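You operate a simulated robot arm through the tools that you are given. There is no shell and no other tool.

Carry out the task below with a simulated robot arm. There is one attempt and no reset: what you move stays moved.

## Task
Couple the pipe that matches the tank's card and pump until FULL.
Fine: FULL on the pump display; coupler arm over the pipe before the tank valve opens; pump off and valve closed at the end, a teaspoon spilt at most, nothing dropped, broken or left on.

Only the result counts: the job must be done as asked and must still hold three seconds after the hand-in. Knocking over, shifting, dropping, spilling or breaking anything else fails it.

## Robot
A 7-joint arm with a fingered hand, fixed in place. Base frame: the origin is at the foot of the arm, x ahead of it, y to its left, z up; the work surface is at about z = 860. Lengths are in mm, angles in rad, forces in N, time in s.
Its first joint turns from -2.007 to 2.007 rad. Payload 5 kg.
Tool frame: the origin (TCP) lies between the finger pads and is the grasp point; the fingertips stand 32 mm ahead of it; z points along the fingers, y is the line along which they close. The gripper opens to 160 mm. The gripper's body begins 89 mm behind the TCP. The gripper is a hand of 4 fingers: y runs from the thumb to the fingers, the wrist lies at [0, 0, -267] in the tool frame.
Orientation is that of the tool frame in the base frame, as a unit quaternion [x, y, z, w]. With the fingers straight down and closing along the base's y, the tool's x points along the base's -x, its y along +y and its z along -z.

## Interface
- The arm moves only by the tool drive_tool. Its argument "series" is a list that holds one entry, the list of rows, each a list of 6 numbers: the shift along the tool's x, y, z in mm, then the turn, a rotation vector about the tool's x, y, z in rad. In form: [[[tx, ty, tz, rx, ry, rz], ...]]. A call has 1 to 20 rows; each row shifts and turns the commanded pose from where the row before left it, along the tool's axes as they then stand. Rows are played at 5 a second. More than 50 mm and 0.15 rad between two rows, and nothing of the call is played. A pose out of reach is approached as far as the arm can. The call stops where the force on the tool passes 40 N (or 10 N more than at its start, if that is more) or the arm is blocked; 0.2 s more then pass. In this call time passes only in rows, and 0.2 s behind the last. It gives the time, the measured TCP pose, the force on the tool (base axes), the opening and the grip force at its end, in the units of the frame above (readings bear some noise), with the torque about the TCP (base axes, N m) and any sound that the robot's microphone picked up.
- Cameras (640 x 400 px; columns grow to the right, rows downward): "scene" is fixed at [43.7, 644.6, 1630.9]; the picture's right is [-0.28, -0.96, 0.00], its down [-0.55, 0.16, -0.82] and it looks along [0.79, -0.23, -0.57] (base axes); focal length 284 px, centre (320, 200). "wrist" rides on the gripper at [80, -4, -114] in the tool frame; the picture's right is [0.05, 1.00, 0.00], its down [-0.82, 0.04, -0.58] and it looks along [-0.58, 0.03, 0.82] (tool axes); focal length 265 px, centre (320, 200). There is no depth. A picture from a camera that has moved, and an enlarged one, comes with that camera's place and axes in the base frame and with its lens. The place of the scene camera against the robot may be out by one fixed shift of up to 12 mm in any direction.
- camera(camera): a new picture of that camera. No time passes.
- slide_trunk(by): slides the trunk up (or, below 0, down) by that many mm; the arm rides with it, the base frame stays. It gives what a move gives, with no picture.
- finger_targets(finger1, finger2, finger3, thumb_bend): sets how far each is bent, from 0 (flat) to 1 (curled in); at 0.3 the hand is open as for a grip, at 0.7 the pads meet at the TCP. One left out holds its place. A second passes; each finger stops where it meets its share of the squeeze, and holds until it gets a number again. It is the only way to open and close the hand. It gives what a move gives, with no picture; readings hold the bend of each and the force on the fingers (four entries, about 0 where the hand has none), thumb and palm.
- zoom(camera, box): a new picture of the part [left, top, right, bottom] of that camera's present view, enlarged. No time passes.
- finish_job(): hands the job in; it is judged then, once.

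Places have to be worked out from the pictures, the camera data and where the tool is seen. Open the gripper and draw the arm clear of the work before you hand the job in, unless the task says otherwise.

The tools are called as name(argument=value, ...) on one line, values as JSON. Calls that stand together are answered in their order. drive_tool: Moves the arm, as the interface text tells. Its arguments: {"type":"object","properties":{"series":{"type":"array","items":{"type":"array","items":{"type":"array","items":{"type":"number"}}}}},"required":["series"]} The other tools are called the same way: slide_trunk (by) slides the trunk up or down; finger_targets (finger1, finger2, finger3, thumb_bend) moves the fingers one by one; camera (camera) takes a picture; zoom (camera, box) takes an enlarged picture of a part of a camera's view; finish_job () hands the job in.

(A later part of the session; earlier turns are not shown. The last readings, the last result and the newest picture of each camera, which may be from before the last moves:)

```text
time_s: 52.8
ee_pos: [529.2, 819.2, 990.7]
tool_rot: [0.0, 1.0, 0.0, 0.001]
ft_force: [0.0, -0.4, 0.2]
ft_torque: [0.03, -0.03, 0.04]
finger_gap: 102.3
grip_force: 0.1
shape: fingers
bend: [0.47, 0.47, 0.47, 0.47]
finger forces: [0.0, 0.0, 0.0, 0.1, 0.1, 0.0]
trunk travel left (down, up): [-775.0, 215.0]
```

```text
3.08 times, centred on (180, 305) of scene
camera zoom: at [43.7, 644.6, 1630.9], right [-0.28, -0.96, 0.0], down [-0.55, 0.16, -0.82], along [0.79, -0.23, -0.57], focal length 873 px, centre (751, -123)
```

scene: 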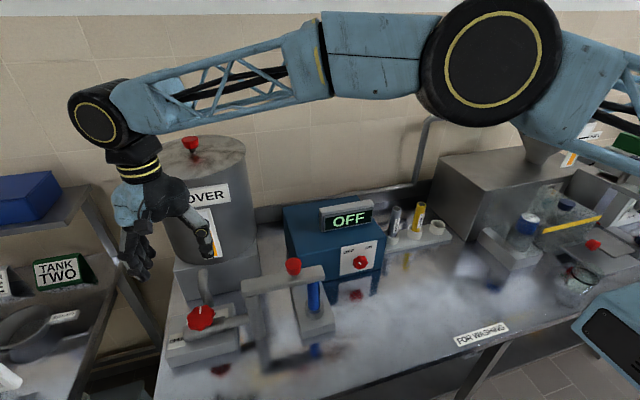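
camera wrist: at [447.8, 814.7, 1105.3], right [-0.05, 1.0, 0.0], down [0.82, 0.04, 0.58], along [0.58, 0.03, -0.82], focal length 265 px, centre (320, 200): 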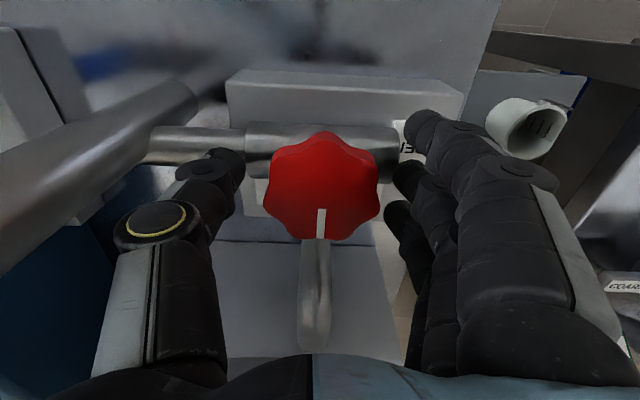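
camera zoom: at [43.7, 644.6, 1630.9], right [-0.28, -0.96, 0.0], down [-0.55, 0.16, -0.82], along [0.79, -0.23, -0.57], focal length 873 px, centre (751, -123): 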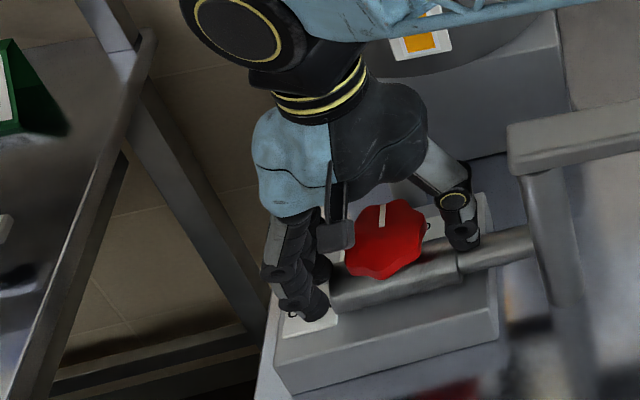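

The knob sits between thumb and fingers at pad height. I close the fingers on it.

finger_targets(finger1=0.7, finger2=0.7, finger3=0.7, thumb_bend=0.7)

camera(camera="wrist")

```text
time_s: 53.8
ee_pos: [529.1, 817.6, 991.1]
tool_rot: [0.0, 1.0, -0.001, 0.0]
ft_force: [-0.9, -3.6, -6.4]
ft_torque: [-0.11, 0.05, 0.08]
finger_gap: 53.6
grip_force: 21.5
shape: fingers
bend: [0.65, 0.51, 0.64, 0.6]
finger forces: [5.1, 9.6, 6.6, 0.1, 21.9, 0.0]
trunk travel left (down, up): [-775.0, 215.0]
```

```text
taken
camera wrist: at [448.0, 814.7, 1104.5], right [-0.05, 1.0, 0.0], down [0.82, 0.04, 0.58], along [0.58, 0.03, -0.82], focal length 265 px, centre (320, 200)
```

wrist: 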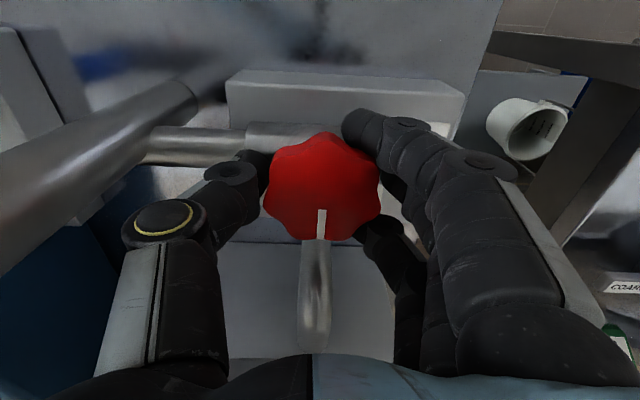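

Thumb and three fingers hold the knob (≈22 N). I start turning counter-clockwise (seen from above) toward OPEN, 0.3 rad first, watching the torque.

drive_tool(series=[[[0, 0, 0, 0, 0, -0.1], [0, 0, 0, 0, 0, -0.1], [0, 0, 0, 0, 0, -0.1], [0, 0, 0, 0, 0, 0]]])

camera(camera="wrist")

zoom(camera="scene", box=[140, 270, 280, 370])

```text
time_s: 54.8
ee_pos: [529.8, 817.4, 990.6]
tool_rot: [-0.15, 0.989, -0.001, 0.001]
ft_force: [3.9, -3.5, -7.7]
ft_torque: [0.14, 0.05, 0.03]
finger_gap: 49.9
grip_force: 22.9
shape: fingers
bend: [0.65, 0.56, 0.64, 0.62]
finger forces: [6.7, 7.1, 10.7, 0.0, 20.2, 0.0]
trunk travel left (down, up): [-775.0, 215.0]
```

```text
taken
camera wrist: at [453.9, 790.6, 1104.8], right [-0.34, 0.94, 0.0], down [0.77, 0.28, 0.58], along [0.54, 0.2, -0.82], focal length 265 px, centre (320, 200)
```

wrist: 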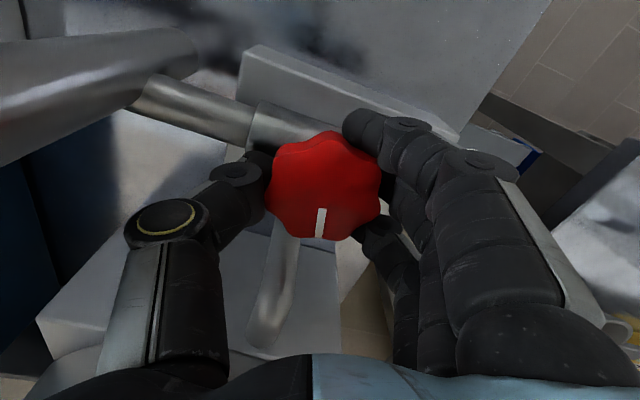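

```text
4.00 times, centred on (210, 320) of scene
camera zoom: at [43.7, 644.6, 1630.9], right [-0.28, -0.96, 0.0], down [-0.55, 0.16, -0.82], along [0.79, -0.23, -0.57], focal length 1135 px, centre (760, -280)
```

zoom: 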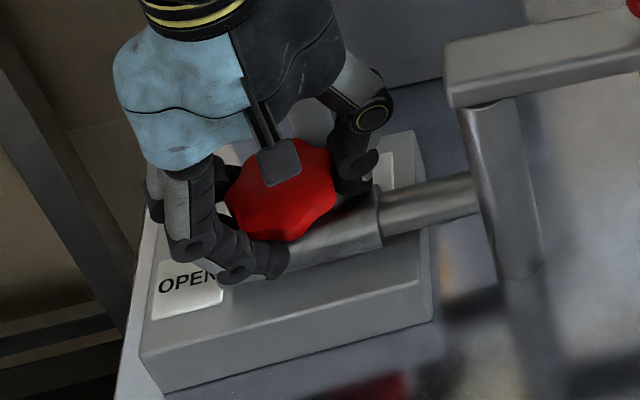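

The knob turns with the hand (pointer fixed relative to the hand). I continue by 0.6 rad, then check the clearance between thumb and the tank's outlet tube.

drive_tool(series=[[[0, 0, 0, 0, 0, -0.1], [0, 0, 0, 0, 0, -0.1], [0, 0, 0, 0, 0, -0.1], [0, 0, 0, 0, 0, -0.1], [0, 0, 0, 0, 0, -0.1], [0, 0, 0, 0, 0, -0.1], [0, 0, 0, 0, 0, 0]]])

camera(camera="wrist")

zoom(camera="scene", box=[140, 250, 300, 370])

```text
time_s: 56.4
ee_pos: [529.3, 818.1, 991.1]
tool_rot: [-0.435, 0.9, 0.0, 0.001]
ft_force: [13.0, -2.5, -7.6]
ft_torque: [-0.17, -0.28, -0.02]
finger_gap: 49.9
grip_force: 20.4
shape: fingers
bend: [0.65, 0.57, 0.64, 0.62]
finger forces: [5.2, 2.3, 9.9, 0.0, 23.7, 0.0]
trunk travel left (down, up): [-775.0, 215.0]
```

```text
taken
camera wrist: at [483.3, 753.3, 1104.5], right [-0.81, 0.58, 0.0], down [0.47, 0.67, 0.58], along [0.33, 0.47, -0.82], focal length 265 px, centre (320, 200)
```

wrist: 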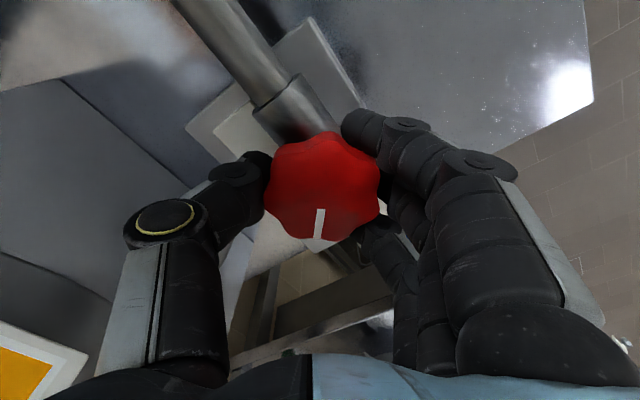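

```text
3.33 times, centred on (220, 310) of scene
camera zoom: at [43.7, 644.6, 1630.9], right [-0.28, -0.96, 0.0], down [-0.55, 0.16, -0.82], along [0.79, -0.23, -0.57], focal length 946 px, centre (653, -167)
```

zoom: 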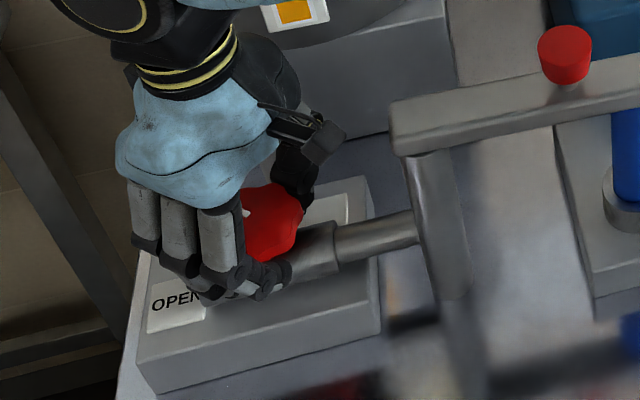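

The knob keeps following (~52°). A side load of 13 N has built up, so I ease the hand slightly in that direction while finishing the turn.

drive_tool(series=[[[-0.5, -1.0, 0, 0, 0, -0.1], [-0.5, -1.0, 0, 0, 0, -0.1], [0, 0, 0, 0, 0, -0.1], [0, 0, 0, 0, 0, -0.1], [0, 0, 0, 0, 0, 0]]])

camera(camera="wrist")

zoom(camera="scene", box=[140, 250, 300, 370])

```text
time_s: 57.6
ee_pos: [531.1, 820.5, 991.5]
tool_rot: [-0.605, 0.796, -0.001, 0.0]
ft_force: [8.7, 3.1, -6.5]
ft_torque: [-0.06, -0.19, -0.01]
finger_gap: 49.8
grip_force: 20.0
shape: fingers
bend: [0.65, 0.57, 0.64, 0.62]
finger forces: [5.6, 2.7, 10.5, 0.0, 21.1, 0.0]
trunk travel left (down, up): [-775.0, 215.0]
```

```text
taken
camera wrist: at [513.3, 740.5, 1104.4], right [-0.98, 0.22, 0.0], down [0.18, 0.8, 0.58], along [0.12, 0.56, -0.82], focal length 265 px, centre (320, 200)
```

wrist: 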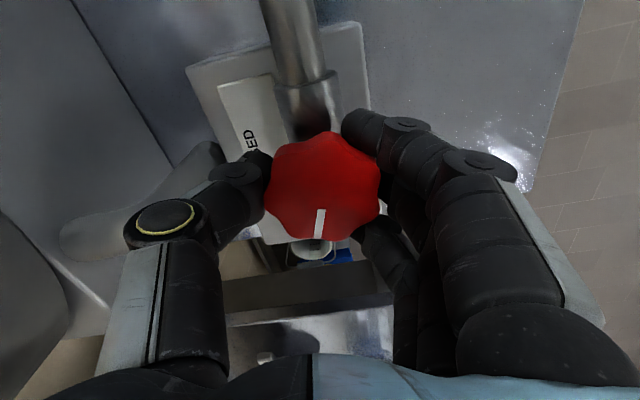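

```text
3.33 times, centred on (220, 310) of scene
camera zoom: at [43.7, 644.6, 1630.9], right [-0.28, -0.96, 0.0], down [-0.55, 0.16, -0.82], along [0.79, -0.23, -0.57], focal length 946 px, centre (653, -167)
```

zoom: 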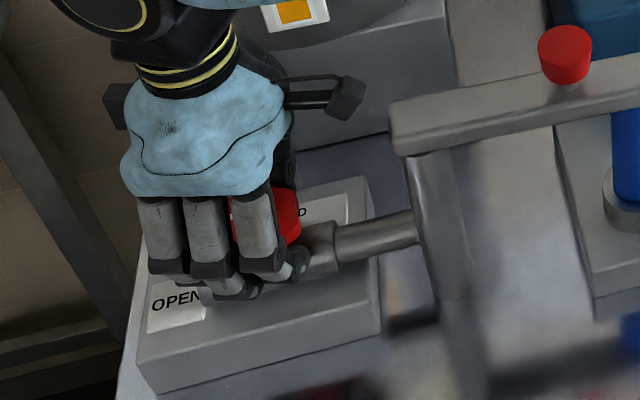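

At ~75° now; I finish the remaining ~0.27 rad to point at OPEN.

drive_tool(series=[[[-0.3, -0.8, 0, 0, 0, -0.09], [-0.3, -0.8, 0, 0, 0, -0.09], [0, 0, 0, 0, 0, -0.09], [0, 0, 0, 0, 0, 0]]])

camera(camera="wrist")

zoom(camera="scene", box=[140, 250, 360, 380])

```text
time_s: 58.6
ee_pos: [533.1, 818.7, 990.0]
tool_rot: [-0.707, 0.707, 0.0, -0.001]
ft_force: [1.4, 4.4, -8.0]
ft_torque: [0.02, -0.1, -0.04]
finger_gap: 49.6
grip_force: 19.8
shape: fingers
bend: [0.65, 0.56, 0.64, 0.63]
finger forces: [6.4, 3.1, 10.5, 0.0, 19.2, 0.1]
trunk travel left (down, up): [-775.0, 215.0]
```

```text
taken
camera wrist: at [535.9, 739.3, 1104.4], right [-1.0, -0.05, 0.0], down [-0.04, 0.82, 0.58], along [-0.03, 0.58, -0.82], focal length 265 px, centre (320, 200)
```

wrist: 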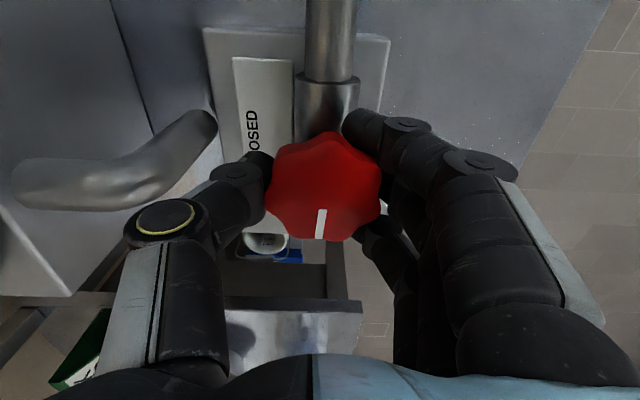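

```text
2.91 times, centred on (250, 315) of scene
camera zoom: at [43.7, 644.6, 1630.9], right [-0.28, -0.96, 0.0], down [-0.55, 0.16, -0.82], along [0.79, -0.23, -0.57], focal length 825 px, centre (524, -134)
```

zoom: 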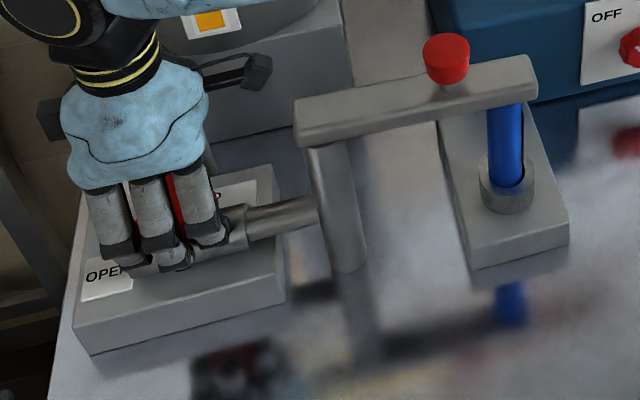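

The pointer now faces OPEN (90° turned) with low torque. I release the knob with a moderate opening.

finger_targets(finger1=0.5, finger2=0.5, finger3=0.5, thumb_bend=0.5)

camera(camera="wrist")

```text
time_s: 59.6
ee_pos: [532.6, 817.1, 991.2]
tool_rot: [-0.707, 0.707, 0.0, 0.0]
ft_force: [-0.5, 0.5, -0.6]
ft_torque: [-0.01, -0.02, 0.02]
finger_gap: 90.6
grip_force: 0.0
shape: fingers
bend: [0.5, 0.5, 0.5, 0.5]
finger forces: [0.1, 0.0, 0.0, 0.0, 0.0, 0.0]
trunk travel left (down, up): [-775.0, 215.0]
```

```text
taken
camera wrist: at [536.0, 738.1, 1105.4], right [-1.0, -0.05, 0.0], down [-0.04, 0.82, 0.58], along [-0.03, 0.58, -0.82], focal length 265 px, centre (320, 200)
```

wrist: 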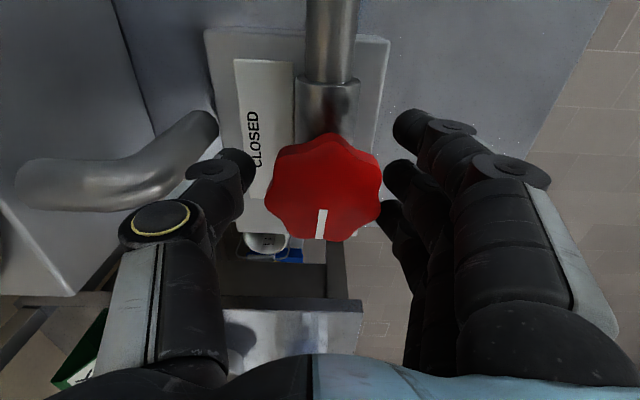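

Released with no residual force. I rise straight up ~200 mm and check the knob's pointer and for any leak.

drive_tool(series=[[[0, 0, -20, 0, 0, 0], [0, 0, -40, 0, 0, 0], [0, 0, -45, 0, 0, 0], [0, 0, -45, 0, 0, 0], [0, 0, -45, 0, 0, 0], [0, 0, 0, 0, 0, 0]]])

camera(camera="wrist")

camera(camera="scene")

zoom(camera="scene", box=[150, 270, 350, 390])

```text
time_s: 61.0
ee_pos: [532.6, 819.8, 1183.8]
tool_rot: [-0.706, 0.708, 0.0, 0.0]
ft_force: [0.5, 0.5, 0.4]
ft_torque: [0.03, 0.01, 0.02]
finger_gap: 90.9
grip_force: 0.1
shape: fingers
bend: [0.5, 0.5, 0.5, 0.5]
finger forces: [0.1, 0.0, 0.0, 0.0, 0.1, 0.0]
trunk travel left (down, up): [-775.0, 215.0]
```

```text
taken
camera wrist: at [535.4, 739.6, 1299.3], right [-1.0, -0.05, 0.0], down [-0.04, 0.82, 0.58], along [-0.03, 0.58, -0.82], focal length 265 px, centre (320, 200)
```

wrist: 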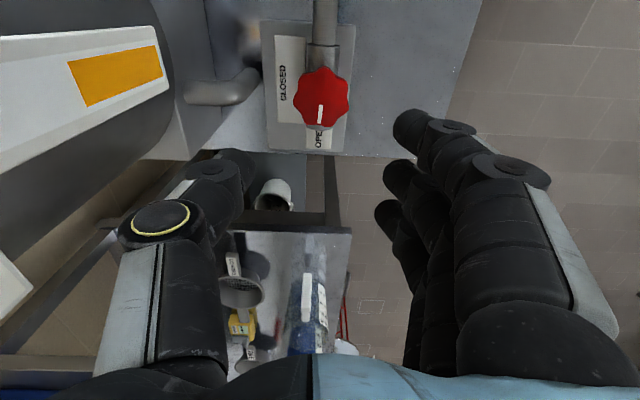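

```text
taken
```

scene: 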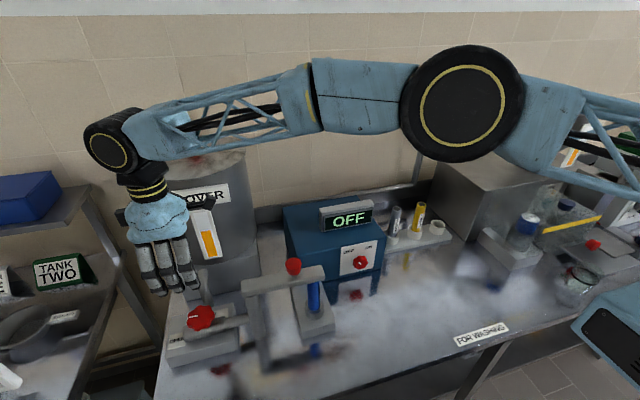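

```text
3.20 times, centred on (250, 330) of scene
camera zoom: at [43.7, 644.6, 1630.9], right [-0.28, -0.96, 0.0], down [-0.55, 0.16, -0.82], along [0.79, -0.23, -0.57], focal length 908 px, centre (544, -216)
```

zoom: 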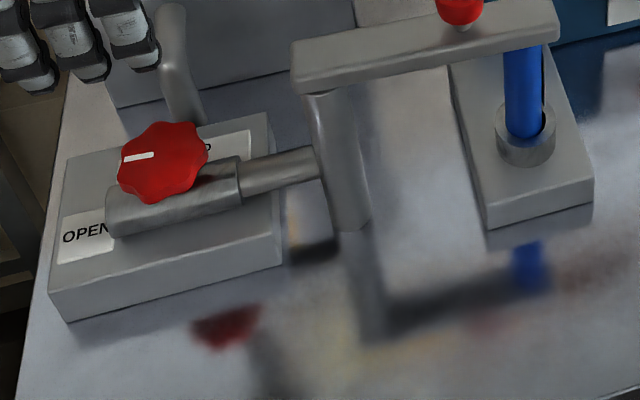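

The valve now points at OPEN with no leak visible. Next is the pump knob: I turn the hand back to base orientation and move toward the front of the pump, staying above the coupler.

drive_tool(series=[[[0, 0, -25, 0, 0, 0.1309], [0, 0, -25, 0, 0, 0.1309], [0, 0, 0, 0, 0, 0.1309], [0, 0, 0, 0, 0, 0.1309], [0, 0, 0, 0, 0, 0.1309], [0, 0, 0, 0, 0, 0.1309], [0, 0, 0, 0, 0, 0.1309], [0, 0, 0, 0, 0, 0.1309], [0, 0, 0, 0, 0, 0.1309], [0, 0, 0, 0, 0, 0.1309], [0, 0, 0, 0, 0, 0.1309], [0, 0, 0, 0, 0, 0.1309], [12, -46, 0, 0, 0, 0], [12, -46, 0, 0, 0, 0], [12, -46, 0, 0, 0, 0], [12, -46, 0, 0, 0, 0], [12, -46, 0, 0, 0, 0], [12, -46, 0, 0, 0, 0], [12, -46, 0, 0, 0, 0], [0, 0, 0, 0, 0, 0]]])

camera(camera="scene")

```text
time_s: 65.2
ee_pos: [448.2, 496.6, 1235.3]
tool_rot: [0.0, 1.0, -0.001, -0.001]
ft_force: [-0.2, 0.7, 0.2]
ft_torque: [-0.02, 0.03, -0.02]
finger_gap: 90.6
grip_force: 0.0
shape: fingers
bend: [0.5, 0.5, 0.5, 0.5]
finger forces: [0.0, 0.0, 0.1, 0.0, 0.0, 0.0]
trunk travel left (down, up): [-775.0, 215.0]
```

```text
taken
```

scene: 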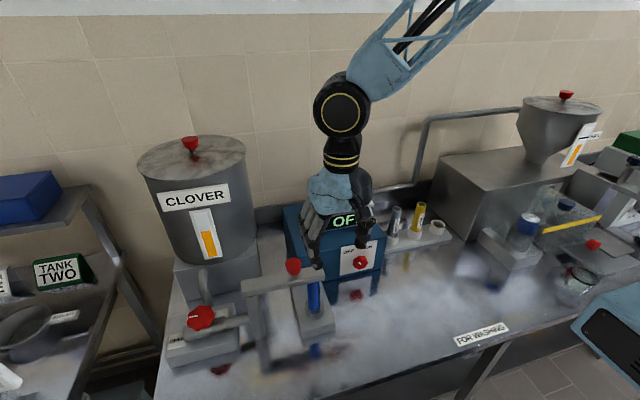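

I move on to directly in front of the pump knob and pitch the hand forward by 55° so the camera looks straight at the panel.

drive_tool(series=[[[-15, -36.4, 0, 0, 0, 0], [-15, -36.4, 0, 0, 0, 0], [-15, -36.4, 0, 0, 0, 0], [-15, -36.4, 0, 0, 0, 0], [0, 0, 0, 0, -0.137, 0], [0, 0, 0, 0, -0.137, 0], [0, 0, 0, 0, -0.137, 0], [0, 0, 0, 0, -0.137, 0], [0, 0, 0, 0, -0.137, 0], [0, 0, 0, 0, -0.137, 0], [0, 0, 0, 0, -0.137, 0], [0, 0, 0, 0, 0, 0]]])

camera(camera="wrist")

camera(camera="scene")

```text
time_s: 67.8
ee_pos: [505.5, 351.9, 1236.3]
tool_rot: [-0.001, 0.887, 0.0, 0.462]
ft_force: [0.6, 0.5, -1.0]
ft_torque: [-0.02, 0.01, -0.05]
finger_gap: 91.3
grip_force: 0.1
shape: fingers
bend: [0.5, 0.5, 0.5, 0.5]
finger forces: [0.1, 0.0, 0.0, 0.0, 0.0, 0.0]
trunk travel left (down, up): [-775.0, 215.0]
```

```text
taken
camera wrist: at [365.7, 348.4, 1236.7], right [-0.03, 1.0, -0.04], down [-0.01, 0.04, 1.0], along [1.0, 0.03, 0.01], focal length 265 px, centre (320, 200)
```

wrist: 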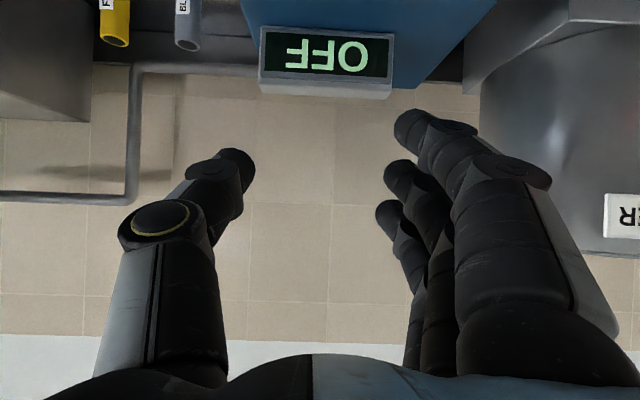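

```text
taken
```

scene: 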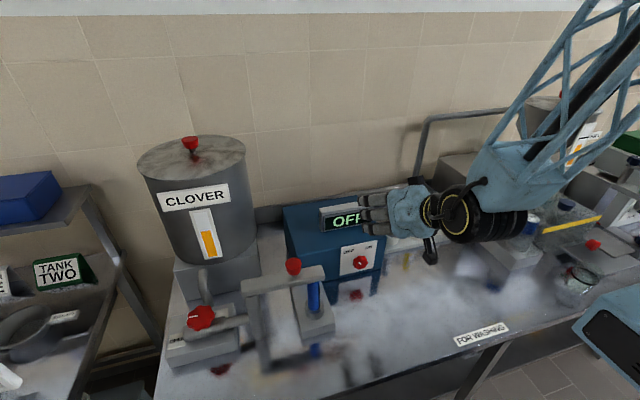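

The camera now looks level toward +x. I lower 170 mm to bring the panel with the pump knob into view.

drive_tool(series=[[[34.8, 0, 24.4, 0, 0, 0], [34.8, 0, 24.4, 0, 0, 0], [34.8, 0, 24.4, 0, 0, 0], [34.8, 0, 24.4, 0, 0, 0], [0, 0, 0, 0, 0, 0]]])

camera(camera="wrist")

camera(camera="scene")

```text
time_s: 69.0
ee_pos: [507.0, 350.8, 1067.5]
tool_rot: [0.0, 0.887, 0.0, 0.461]
ft_force: [0.3, -0.7, 0.3]
ft_torque: [-0.02, 0.01, 0.03]
finger_gap: 91.2
grip_force: 0.0
shape: fingers
bend: [0.5, 0.5, 0.5, 0.5]
finger forces: [0.0, 0.1, 0.0, 0.1, 0.1, 0.1]
trunk travel left (down, up): [-775.0, 215.0]
```

```text
taken
camera wrist: at [367.0, 347.1, 1066.4], right [-0.03, 1.0, -0.04], down [0.0, 0.04, 1.0], along [1.0, 0.03, 0.0], focal length 265 px, centre (320, 200)
```

wrist: 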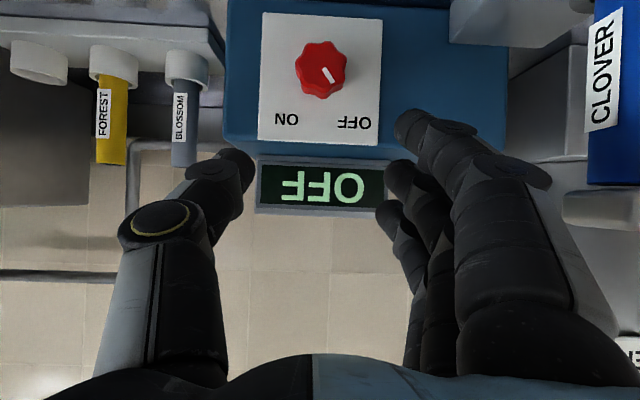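

```text
taken
```

scene: 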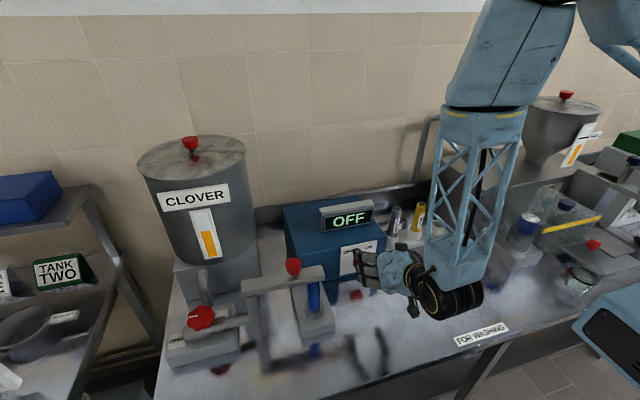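

The panel is seen frontally. I zoom in to read the knob angle and its distance.

zoom(camera="wrist", box=[250, 0, 390, 150])

zoom(camera="scene", box=[290, 200, 400, 310])

```text
2.67 times, centred on (320, 75) of wrist
camera zoom: at [367.0, 347.1, 1066.4], right [-0.03, 1.0, -0.04], down [0.0, 0.04, 1.0], along [1.0, 0.03, 0.0], focal length 708 px, centre (320, 533)
```

zoom: 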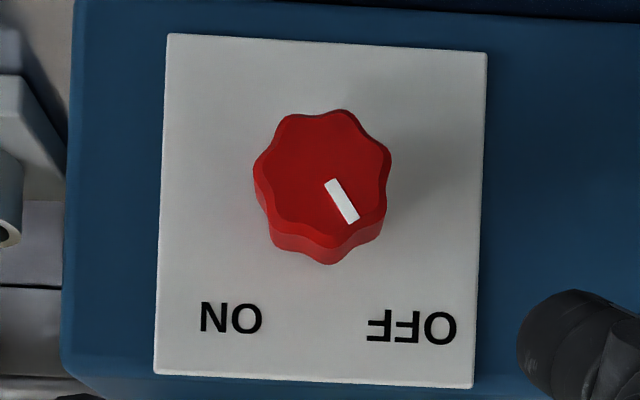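

```text
3.64 times, centred on (345, 255) of scene
camera zoom: at [43.7, 644.6, 1630.9], right [-0.28, -0.96, 0.0], down [-0.55, 0.16, -0.82], along [0.79, -0.23, -0.57], focal length 1032 px, centre (229, 0)
```

zoom: 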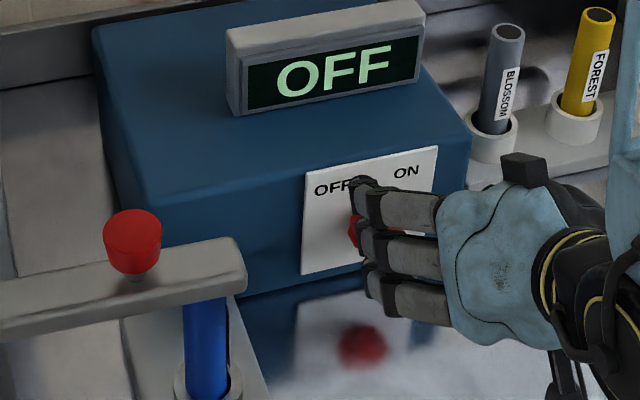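

The knob face is at ≈ (610, 350.5, 944.5), 47 mm wide and ~20 mm deep, with OFF and ON about 31° to either side of the top, so about a 62° clockwise turn. The outer finger nearest the panel would touch it, so I test which finger that is by curling finger1.

finger_targets(finger1=0.95)

camera(camera="wrist")

zoom(camera="scene", box=[330, 220, 450, 330])

```text
time_s: 70.0
ee_pos: [506.3, 350.7, 1065.8]
tool_rot: [0.001, 0.887, 0.0, 0.462]
ft_force: [0.0, 0.6, -0.5]
ft_torque: [-0.04, 0.02, -0.01]
finger_gap: 53.5
grip_force: 0.1
shape: fingers
bend: [0.95, 0.5, 0.5, 0.5]
finger forces: [0.1, 0.1, 0.0, 0.0, 0.1, 0.0]
trunk travel left (down, up): [-775.0, 215.0]
```

```text
taken
camera wrist: at [367.5, 347.2, 1066.5], right [-0.03, 1.0, -0.04], down [0.0, 0.04, 1.0], along [1.0, 0.03, 0.0], focal length 265 px, centre (320, 200)
```

wrist: 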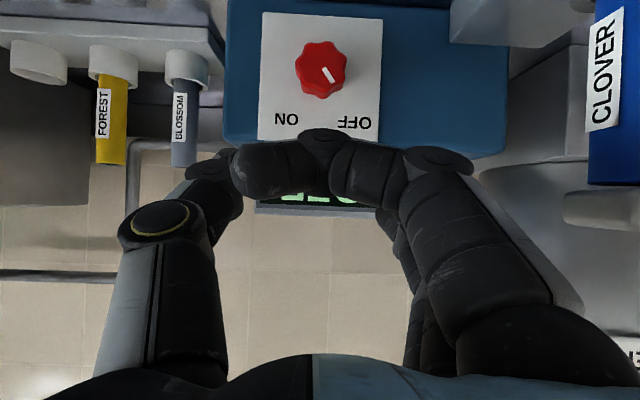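

```text
3.64 times, centred on (390, 275) of scene
camera zoom: at [43.7, 644.6, 1630.9], right [-0.28, -0.96, 0.0], down [-0.55, 0.16, -0.82], along [0.79, -0.23, -0.57], focal length 1032 px, centre (66, -73)
```

zoom: 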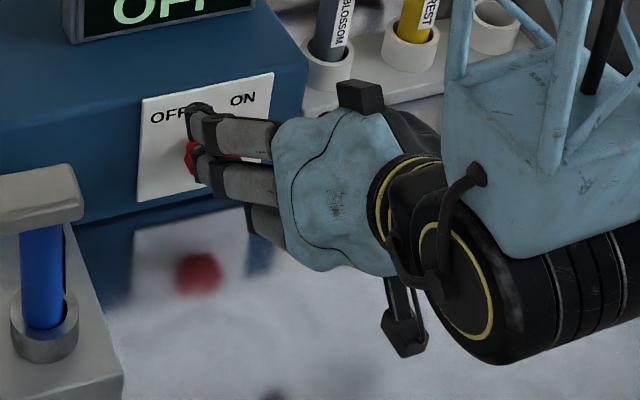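

Finger1 is on the camera (lower) side, so finger3 is the one nearest the panel. I curl finger3 fully, put finger1 back, and lower to the knob's height while still 100 mm in front of it.

finger_targets(finger1=0.5, finger2=0.5, finger3=1.0, thumb_bend=0.5)

drive_tool(series=[[[33, 0, 23.2, 0, 0, 0], [33, 0, 23.2, 0, 0, 0], [33, 0, 23.2, 0, 0, 0], [0, 0, 0, 0, 0, 0]]])

camera(camera="wrist")

camera(camera="scene")

zoom(camera="wrist", box=[240, 120, 400, 270])

```text
time_s: 71.0
ee_pos: [507.5, 350.2, 1067.7]
tool_rot: [0.001, 0.887, -0.001, 0.462]
ft_force: [-0.3, 0.6, 0.2]
ft_torque: [0.01, -0.02, 0.0]
finger_gap: 90.9
grip_force: 0.1
shape: fingers
bend: [0.5, 0.5, 1.0, 0.5]
finger forces: [0.0, 0.1, 0.0, 0.0, 0.0, 0.0]
trunk travel left (down, up): [-775.0, 215.0]
```

```text
time_s: 72.0
ee_pos: [507.1, 350.5, 944.8]
tool_rot: [0.001, 0.887, -0.001, 0.462]
ft_force: [0.0, -0.2, -0.8]
ft_torque: [0.02, 0.02, 0.0]
finger_gap: 90.6
grip_force: 0.1
shape: fingers
bend: [0.5, 0.5, 1.0, 0.5]
finger forces: [0.0, 0.0, 0.1, 0.0, 0.0, 0.0]
trunk travel left (down, up): [-775.0, 215.0]
```

```text
taken
camera wrist: at [367.3, 346.3, 945.3], right [-0.03, 1.0, -0.04], down [0.0, 0.04, 1.0], along [1.0, 0.03, 0.0], focal length 265 px, centre (320, 200)
```

wrist: 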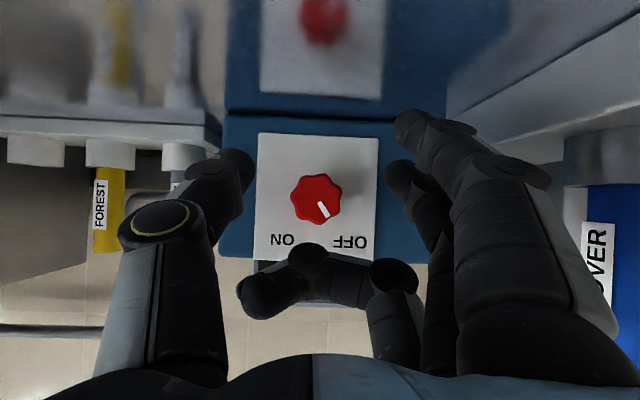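

```text
taken
```

scene: 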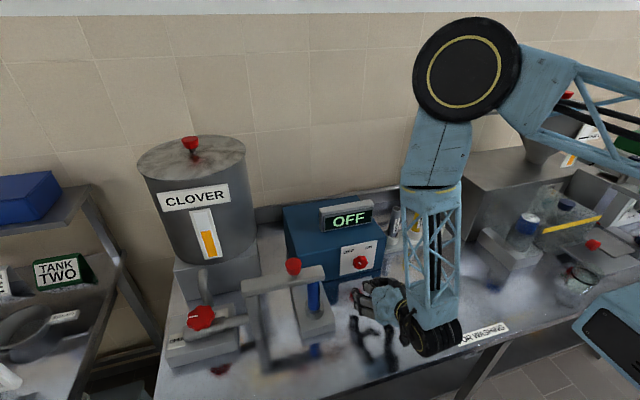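

```text
2.67 times, centred on (320, 195) of wrist
camera zoom: at [367.3, 346.3, 945.3], right [-0.03, 1.0, -0.04], down [0.0, 0.04, 1.0], along [1.0, 0.03, 0.0], focal length 708 px, centre (320, 213)
```

zoom: 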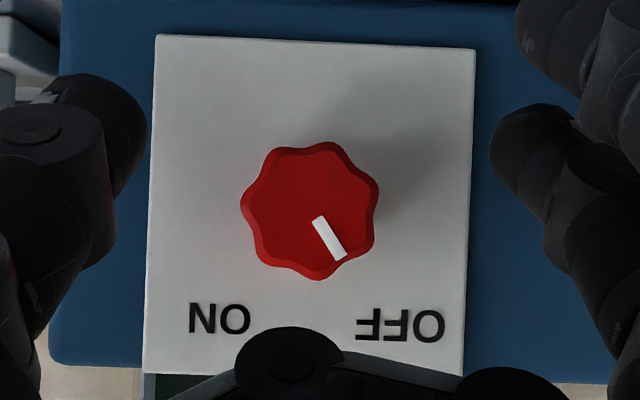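

The view is square onto the panel; knob axis ≈ (y 350.1, z 943.9), pointer ~35° toward OFF, ON mirrored, so ~70° turn. I centre, roll the hand -35° about the knob's axis, and advance 60 mm.

drive_tool(series=[[[0.74, -0.4, 0.52, 0.0701, 0, -0.0999], [0, 0, 0, 0.0701, 0, -0.0999], [0, 0, 0, 0.0701, 0, -0.0999], [0, 0, 0, 0.0701, 0, -0.0999], [0, 0, 0, 0.0701, 0, -0.0999], [-17.2, 0, 24.6, 0, 0, 0], [-17.2, 0, 24.6, 0, 0, 0], [0, 0, 0, 0, 0, 0]]])

camera(camera="wrist")

camera(camera="scene")

zoom(camera="scene", box=[290, 190, 450, 340])

```text
time_s: 73.8
ee_pos: [567.5, 351.6, 944.3]
tool_rot: [-0.139, 0.846, -0.267, 0.44]
ft_force: [1.1, 0.1, 0.0]
ft_torque: [0.01, 0.0, 0.0]
finger_gap: 91.0
grip_force: 0.1
shape: fingers
bend: [0.5, 0.5, 1.0, 0.5]
finger forces: [0.0, 0.0, 0.0, 0.0, 0.1, 0.1]
trunk travel left (down, up): [-775.0, 215.0]
```

```text
taken
camera wrist: at [427.4, 347.3, 946.8], right [-0.03, 0.79, -0.61], down [0.0, 0.61, 0.79], along [1.0, 0.02, -0.01], focal length 265 px, centre (320, 200)
```

wrist: 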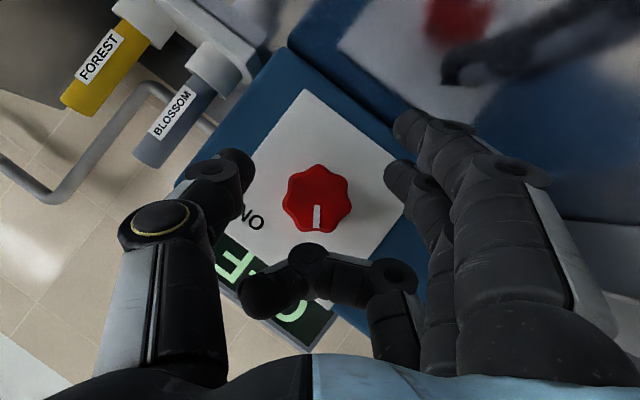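

```text
taken
```

scene: 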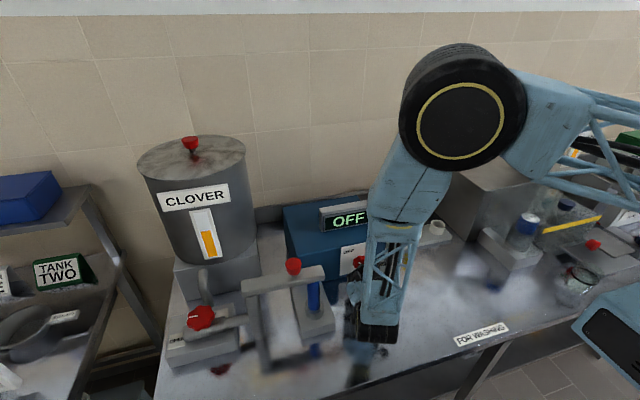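

```text
2.67 times, centred on (370, 265) of scene
camera zoom: at [43.7, 644.6, 1630.9], right [-0.28, -0.96, 0.0], down [-0.55, 0.16, -0.82], along [0.79, -0.23, -0.57], focal length 756 px, centre (187, 27)
```

zoom: 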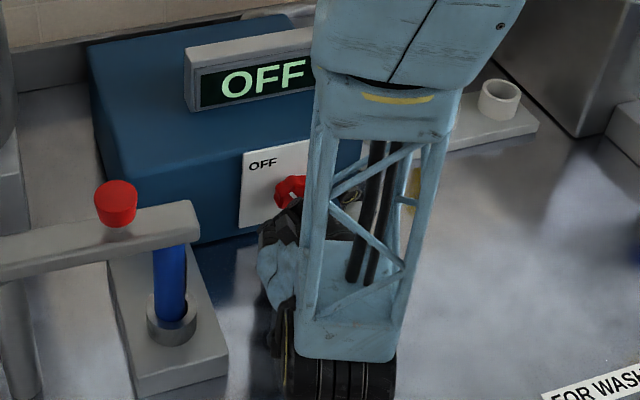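

Hand is aligned with the pointer; knob is centred. I advance to TCP x ≈ 593 so the tips flank the knob without touching the panel.

drive_tool(series=[[[-6.9, 0, 9.8, 0, 0, 0], [-4.6, 0, 6.55, 0, 0, 0], [-3.0, 0, 4.3, 0, 0, 0], [0, 0, 0, 0, 0, 0]]])

camera(camera="wrist")

```text
time_s: 74.8
ee_pos: [592.1, 350.2, 944.5]
tool_rot: [-0.138, 0.846, -0.267, 0.44]
ft_force: [-0.4, 0.0, 0.9]
ft_torque: [0.03, -0.03, 0.03]
finger_gap: 90.6
grip_force: 0.1
shape: fingers
bend: [0.5, 0.5, 1.0, 0.5]
finger forces: [0.0, 0.0, 0.1, 0.0, 0.0, 0.0]
trunk travel left (down, up): [-775.0, 215.0]
```

```text
taken
camera wrist: at [453.0, 346.9, 946.8], right [-0.03, 0.79, -0.61], down [0.0, 0.61, 0.79], along [1.0, 0.02, -0.01], focal length 265 px, centre (320, 200)
```

wrist: 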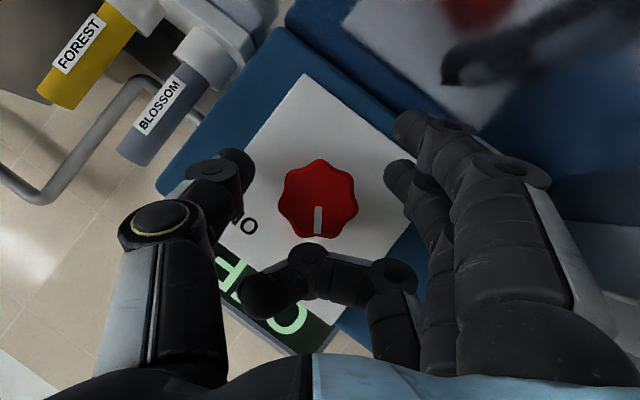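

Because the hand is tilted 35°, the pads cross the knob below its centre. I shift the hand 12.6 mm so the pads meet the knob on its diameter, and advance 4.5 mm.

drive_tool(series=[[[-5.15, 0, -3.62, 0, 0, 0], [-5.15, 0, -3.62, 0, 0, 0], [-2.6, 0, 3.7, 0, 0, 0], [0, 0, 0, 0, 0, 0]]])

camera(camera="wrist")

```text
time_s: 75.8
ee_pos: [597.2, 357.0, 954.5]
tool_rot: [-0.139, 0.846, -0.266, 0.44]
ft_force: [-0.3, 0.3, 0.1]
ft_torque: [-0.01, 0.0, -0.04]
finger_gap: 90.8
grip_force: 0.0
shape: fingers
bend: [0.5, 0.5, 1.0, 0.5]
finger forces: [0.0, 0.1, 0.0, 0.0, 0.1, 0.1]
trunk travel left (down, up): [-775.0, 215.0]
```

```text
taken
camera wrist: at [457.4, 354.3, 957.3], right [-0.03, 0.79, -0.61], down [0.0, 0.61, 0.79], along [1.0, 0.02, -0.01], focal length 265 px, centre (320, 200)
```

wrist: 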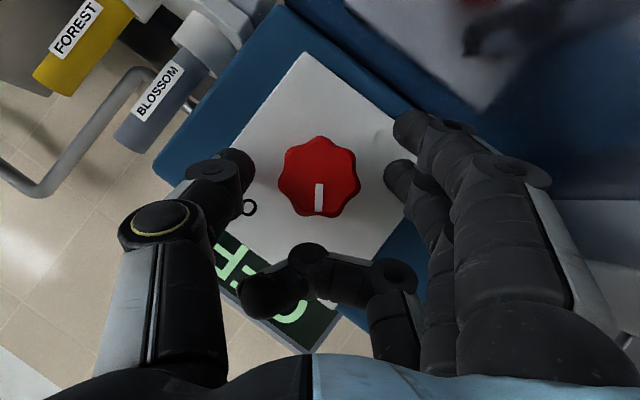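

The tips now flank the knob on its diameter. I close finger2 and thumb only.

finger_targets(finger2=0.7, thumb_bend=0.7)

camera(camera="wrist")

zoom(camera="scene", box=[280, 190, 440, 330])

```text
time_s: 76.8
ee_pos: [599.0, 355.8, 955.2]
tool_rot: [-0.137, 0.846, -0.267, 0.44]
ft_force: [4.2, -8.6, 2.2]
ft_torque: [0.02, 0.04, -0.01]
finger_gap: 71.4
grip_force: 12.8
shape: fingers
bend: [0.5, 0.6, 1.0, 0.64]
finger forces: [0.0, 8.1, 0.0, 0.1, 17.5, 0.0]
trunk travel left (down, up): [-775.0, 215.0]
```

```text
taken
camera wrist: at [458.1, 353.0, 957.4], right [-0.03, 0.79, -0.61], down [0.0, 0.61, 0.79], along [1.0, 0.02, -0.01], focal length 265 px, centre (320, 200)
```

wrist: 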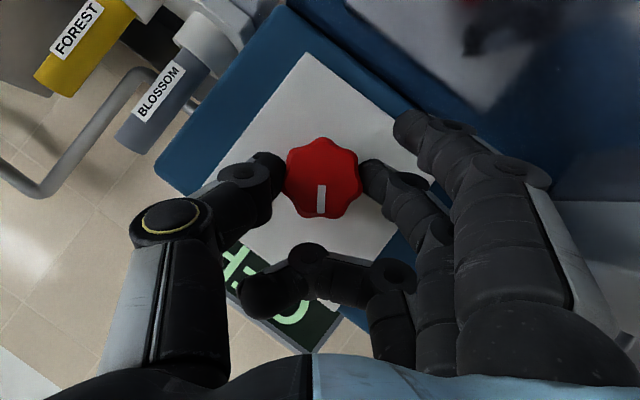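

```text
2.86 times, centred on (360, 260) of scene
camera zoom: at [43.7, 644.6, 1630.9], right [-0.28, -0.96, 0.0], down [-0.55, 0.16, -0.82], along [0.79, -0.23, -0.57], focal length 810 px, centre (206, 29)
```

zoom: 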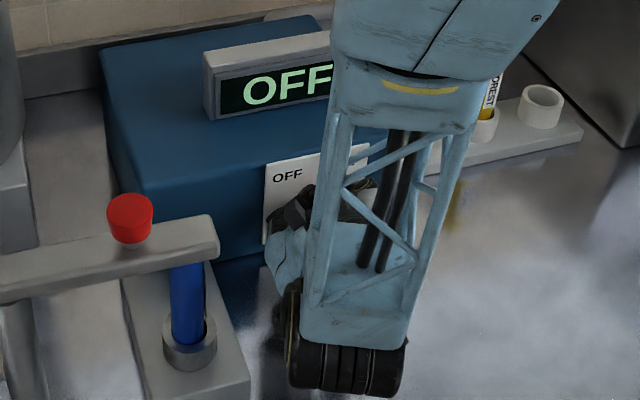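

Knob gripped, slight side load (thumb 17 N vs finger 8 N). I shift 2 mm to balance and start turning clockwise 0.36 rad to see that the knob follows.

drive_tool(series=[[[0, -1.2, 0, 0, 0, 0], [0, -1.2, 0, 0, 0, 0], [0.05, -1.14, 0.03, -0.0517, 0, 0.0737], [0.05, -1.14, 0.03, -0.0517, 0, 0.0737], [0.05, -1.14, 0.03, -0.0517, 0, 0.0737], [0.05, -1.14, 0.03, -0.0517, 0, 0.0737], [0, 0, 0, 0, 0, 0]]])

camera(camera="wrist")

zoom(camera="scene", box=[280, 190, 440, 330])

```text
time_s: 78.4
ee_pos: [597.1, 350.1, 957.0]
tool_rot: [-0.055, 0.88, -0.112, 0.458]
ft_force: [3.1, -5.7, -9.3]
ft_torque: [-0.11, 0.19, 0.06]
finger_gap: 69.6
grip_force: 13.0
shape: fingers
bend: [0.5, 0.59, 1.0, 0.65]
finger forces: [0.0, 11.0, 0.0, 0.0, 14.8, 0.1]
trunk travel left (down, up): [-775.0, 215.0]
```

```text
taken
camera wrist: at [457.7, 346.8, 958.7], right [-0.03, 0.96, -0.29], down [0.0, 0.29, 0.96], along [1.0, 0.03, -0.01], focal length 265 px, centre (320, 200)
```

wrist: 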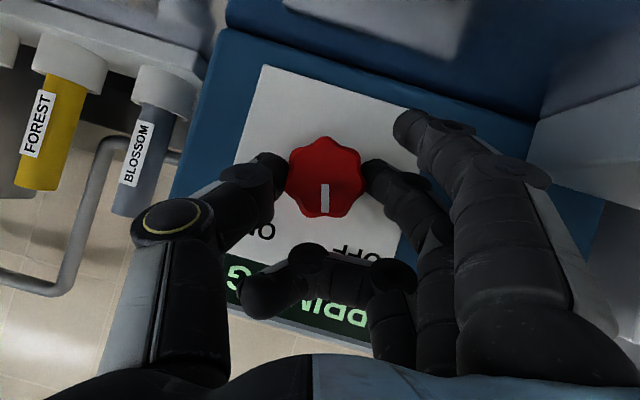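

```text
2.86 times, centred on (360, 260) of scene
camera zoom: at [43.7, 644.6, 1630.9], right [-0.28, -0.96, 0.0], down [-0.55, 0.16, -0.82], along [0.79, -0.23, -0.57], focal length 810 px, centre (206, 29)
```

zoom: 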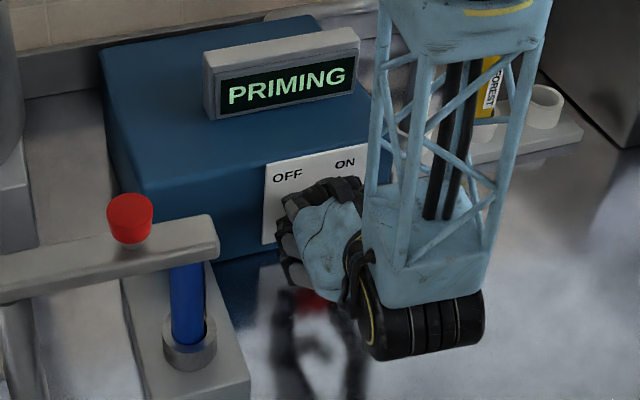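

The display changed to PRIMING: the pump is running already, and the knob follows. I turn further toward ON and watch the display.

drive_tool(series=[[[0.05, -1.14, 0.03, -0.0517, 0, 0.0737], [0.05, -1.14, 0.03, -0.0517, 0, 0.0737], [0.05, -1.14, 0.03, -0.0517, 0, 0.0737], [0.05, -1.14, 0.03, -0.0517, 0, 0.0737], [0.05, -1.14, 0.03, -0.0517, 0, 0.0737]]])

camera(camera="wrist")

camera(camera="scene")

```text
time_s: 79.6
ee_pos: [597.0, 344.9, 958.1]
tool_rot: [0.047, 0.883, 0.088, 0.459]
ft_force: [2.0, -5.9, -12.3]
ft_torque: [-0.11, 0.23, -0.05]
finger_gap: 70.6
grip_force: 13.2
shape: fingers
bend: [0.5, 0.59, 1.0, 0.65]
finger forces: [0.1, 8.2, 0.0, 0.0, 17.4, 0.0]
trunk travel left (down, up): [-775.0, 215.0]
```

```text
taken
camera wrist: at [457.5, 341.9, 957.1], right [-0.03, 0.99, 0.16], down [0.0, -0.16, 0.99], along [1.0, 0.03, 0.01], focal length 265 px, centre (320, 200)
```

wrist: 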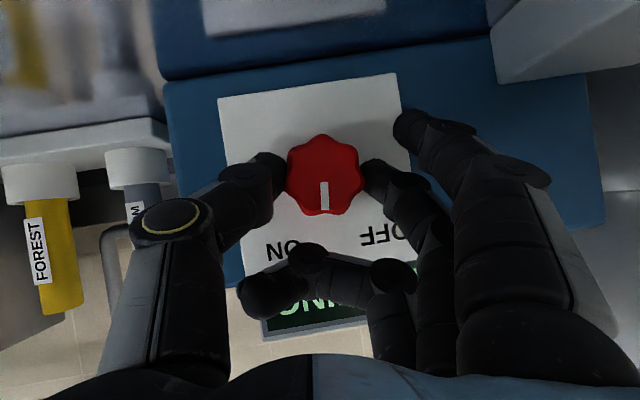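

```text
taken
```

scene: 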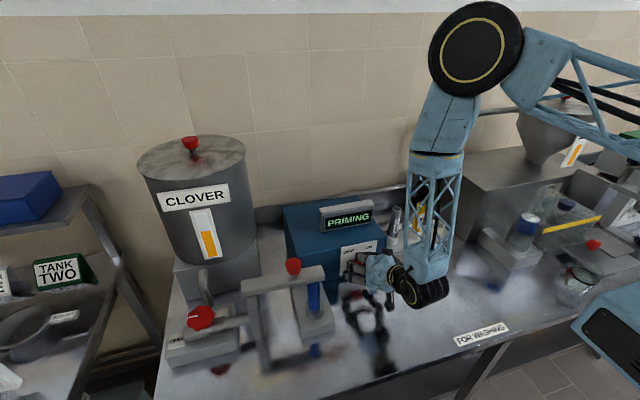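

Still PRIMING. I continue to the ON mark while easing the vertical side load by ~2 mm.

drive_tool(series=[[[0.85, -1.14, 0.58, -0.0517, 0, 0.0737], [0.85, -1.14, 0.58, -0.0517, 0, 0.0737], [0.05, -1.14, 0.03, -0.0517, 0, 0.0737], [0.05, -1.14, 0.03, -0.0517, 0, 0.0737]]])

camera(camera="wrist")

camera(camera="scene")

zoom(camera="scene", box=[150, 190, 400, 380])

```text
time_s: 80.6
ee_pos: [596.8, 342.5, 955.7]
tool_rot: [0.128, 0.852, 0.243, 0.446]
ft_force: [3.1, -8.2, 1.1]
ft_torque: [-0.08, -0.07, -0.25]
finger_gap: 71.3
grip_force: 12.7
shape: fingers
bend: [0.5, 0.59, 1.0, 0.65]
finger forces: [0.1, 9.8, 0.0, 0.1, 15.3, 0.0]
trunk travel left (down, up): [-775.0, 215.0]
```

```text
taken
camera wrist: at [457.6, 339.6, 952.5], right [-0.03, 0.87, 0.49], down [-0.01, -0.49, 0.87], along [1.0, 0.02, 0.02], focal length 265 px, centre (320, 200)
```

wrist: 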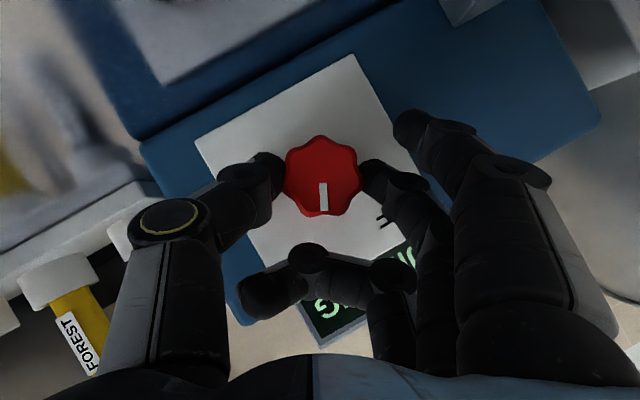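

```text
taken
```

scene: 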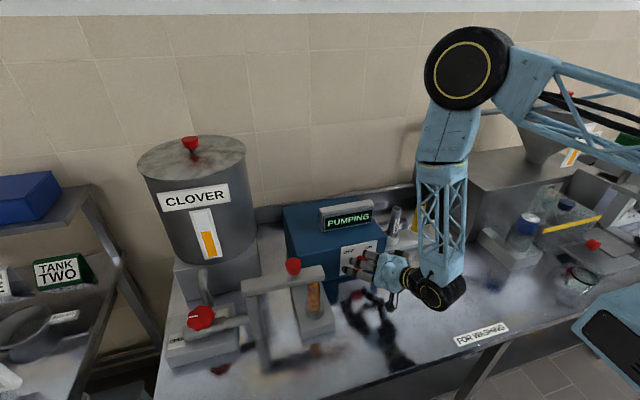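

```text
2.11 times, centred on (275, 285) of scene
camera zoom: at [43.7, 644.6, 1630.9], right [-0.28, -0.96, 0.0], down [-0.55, 0.16, -0.82], along [0.79, -0.23, -0.57], focal length 597 px, centre (415, 21)
```

zoom: 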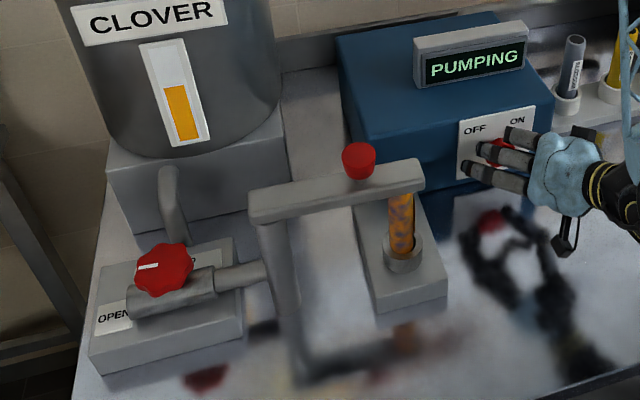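

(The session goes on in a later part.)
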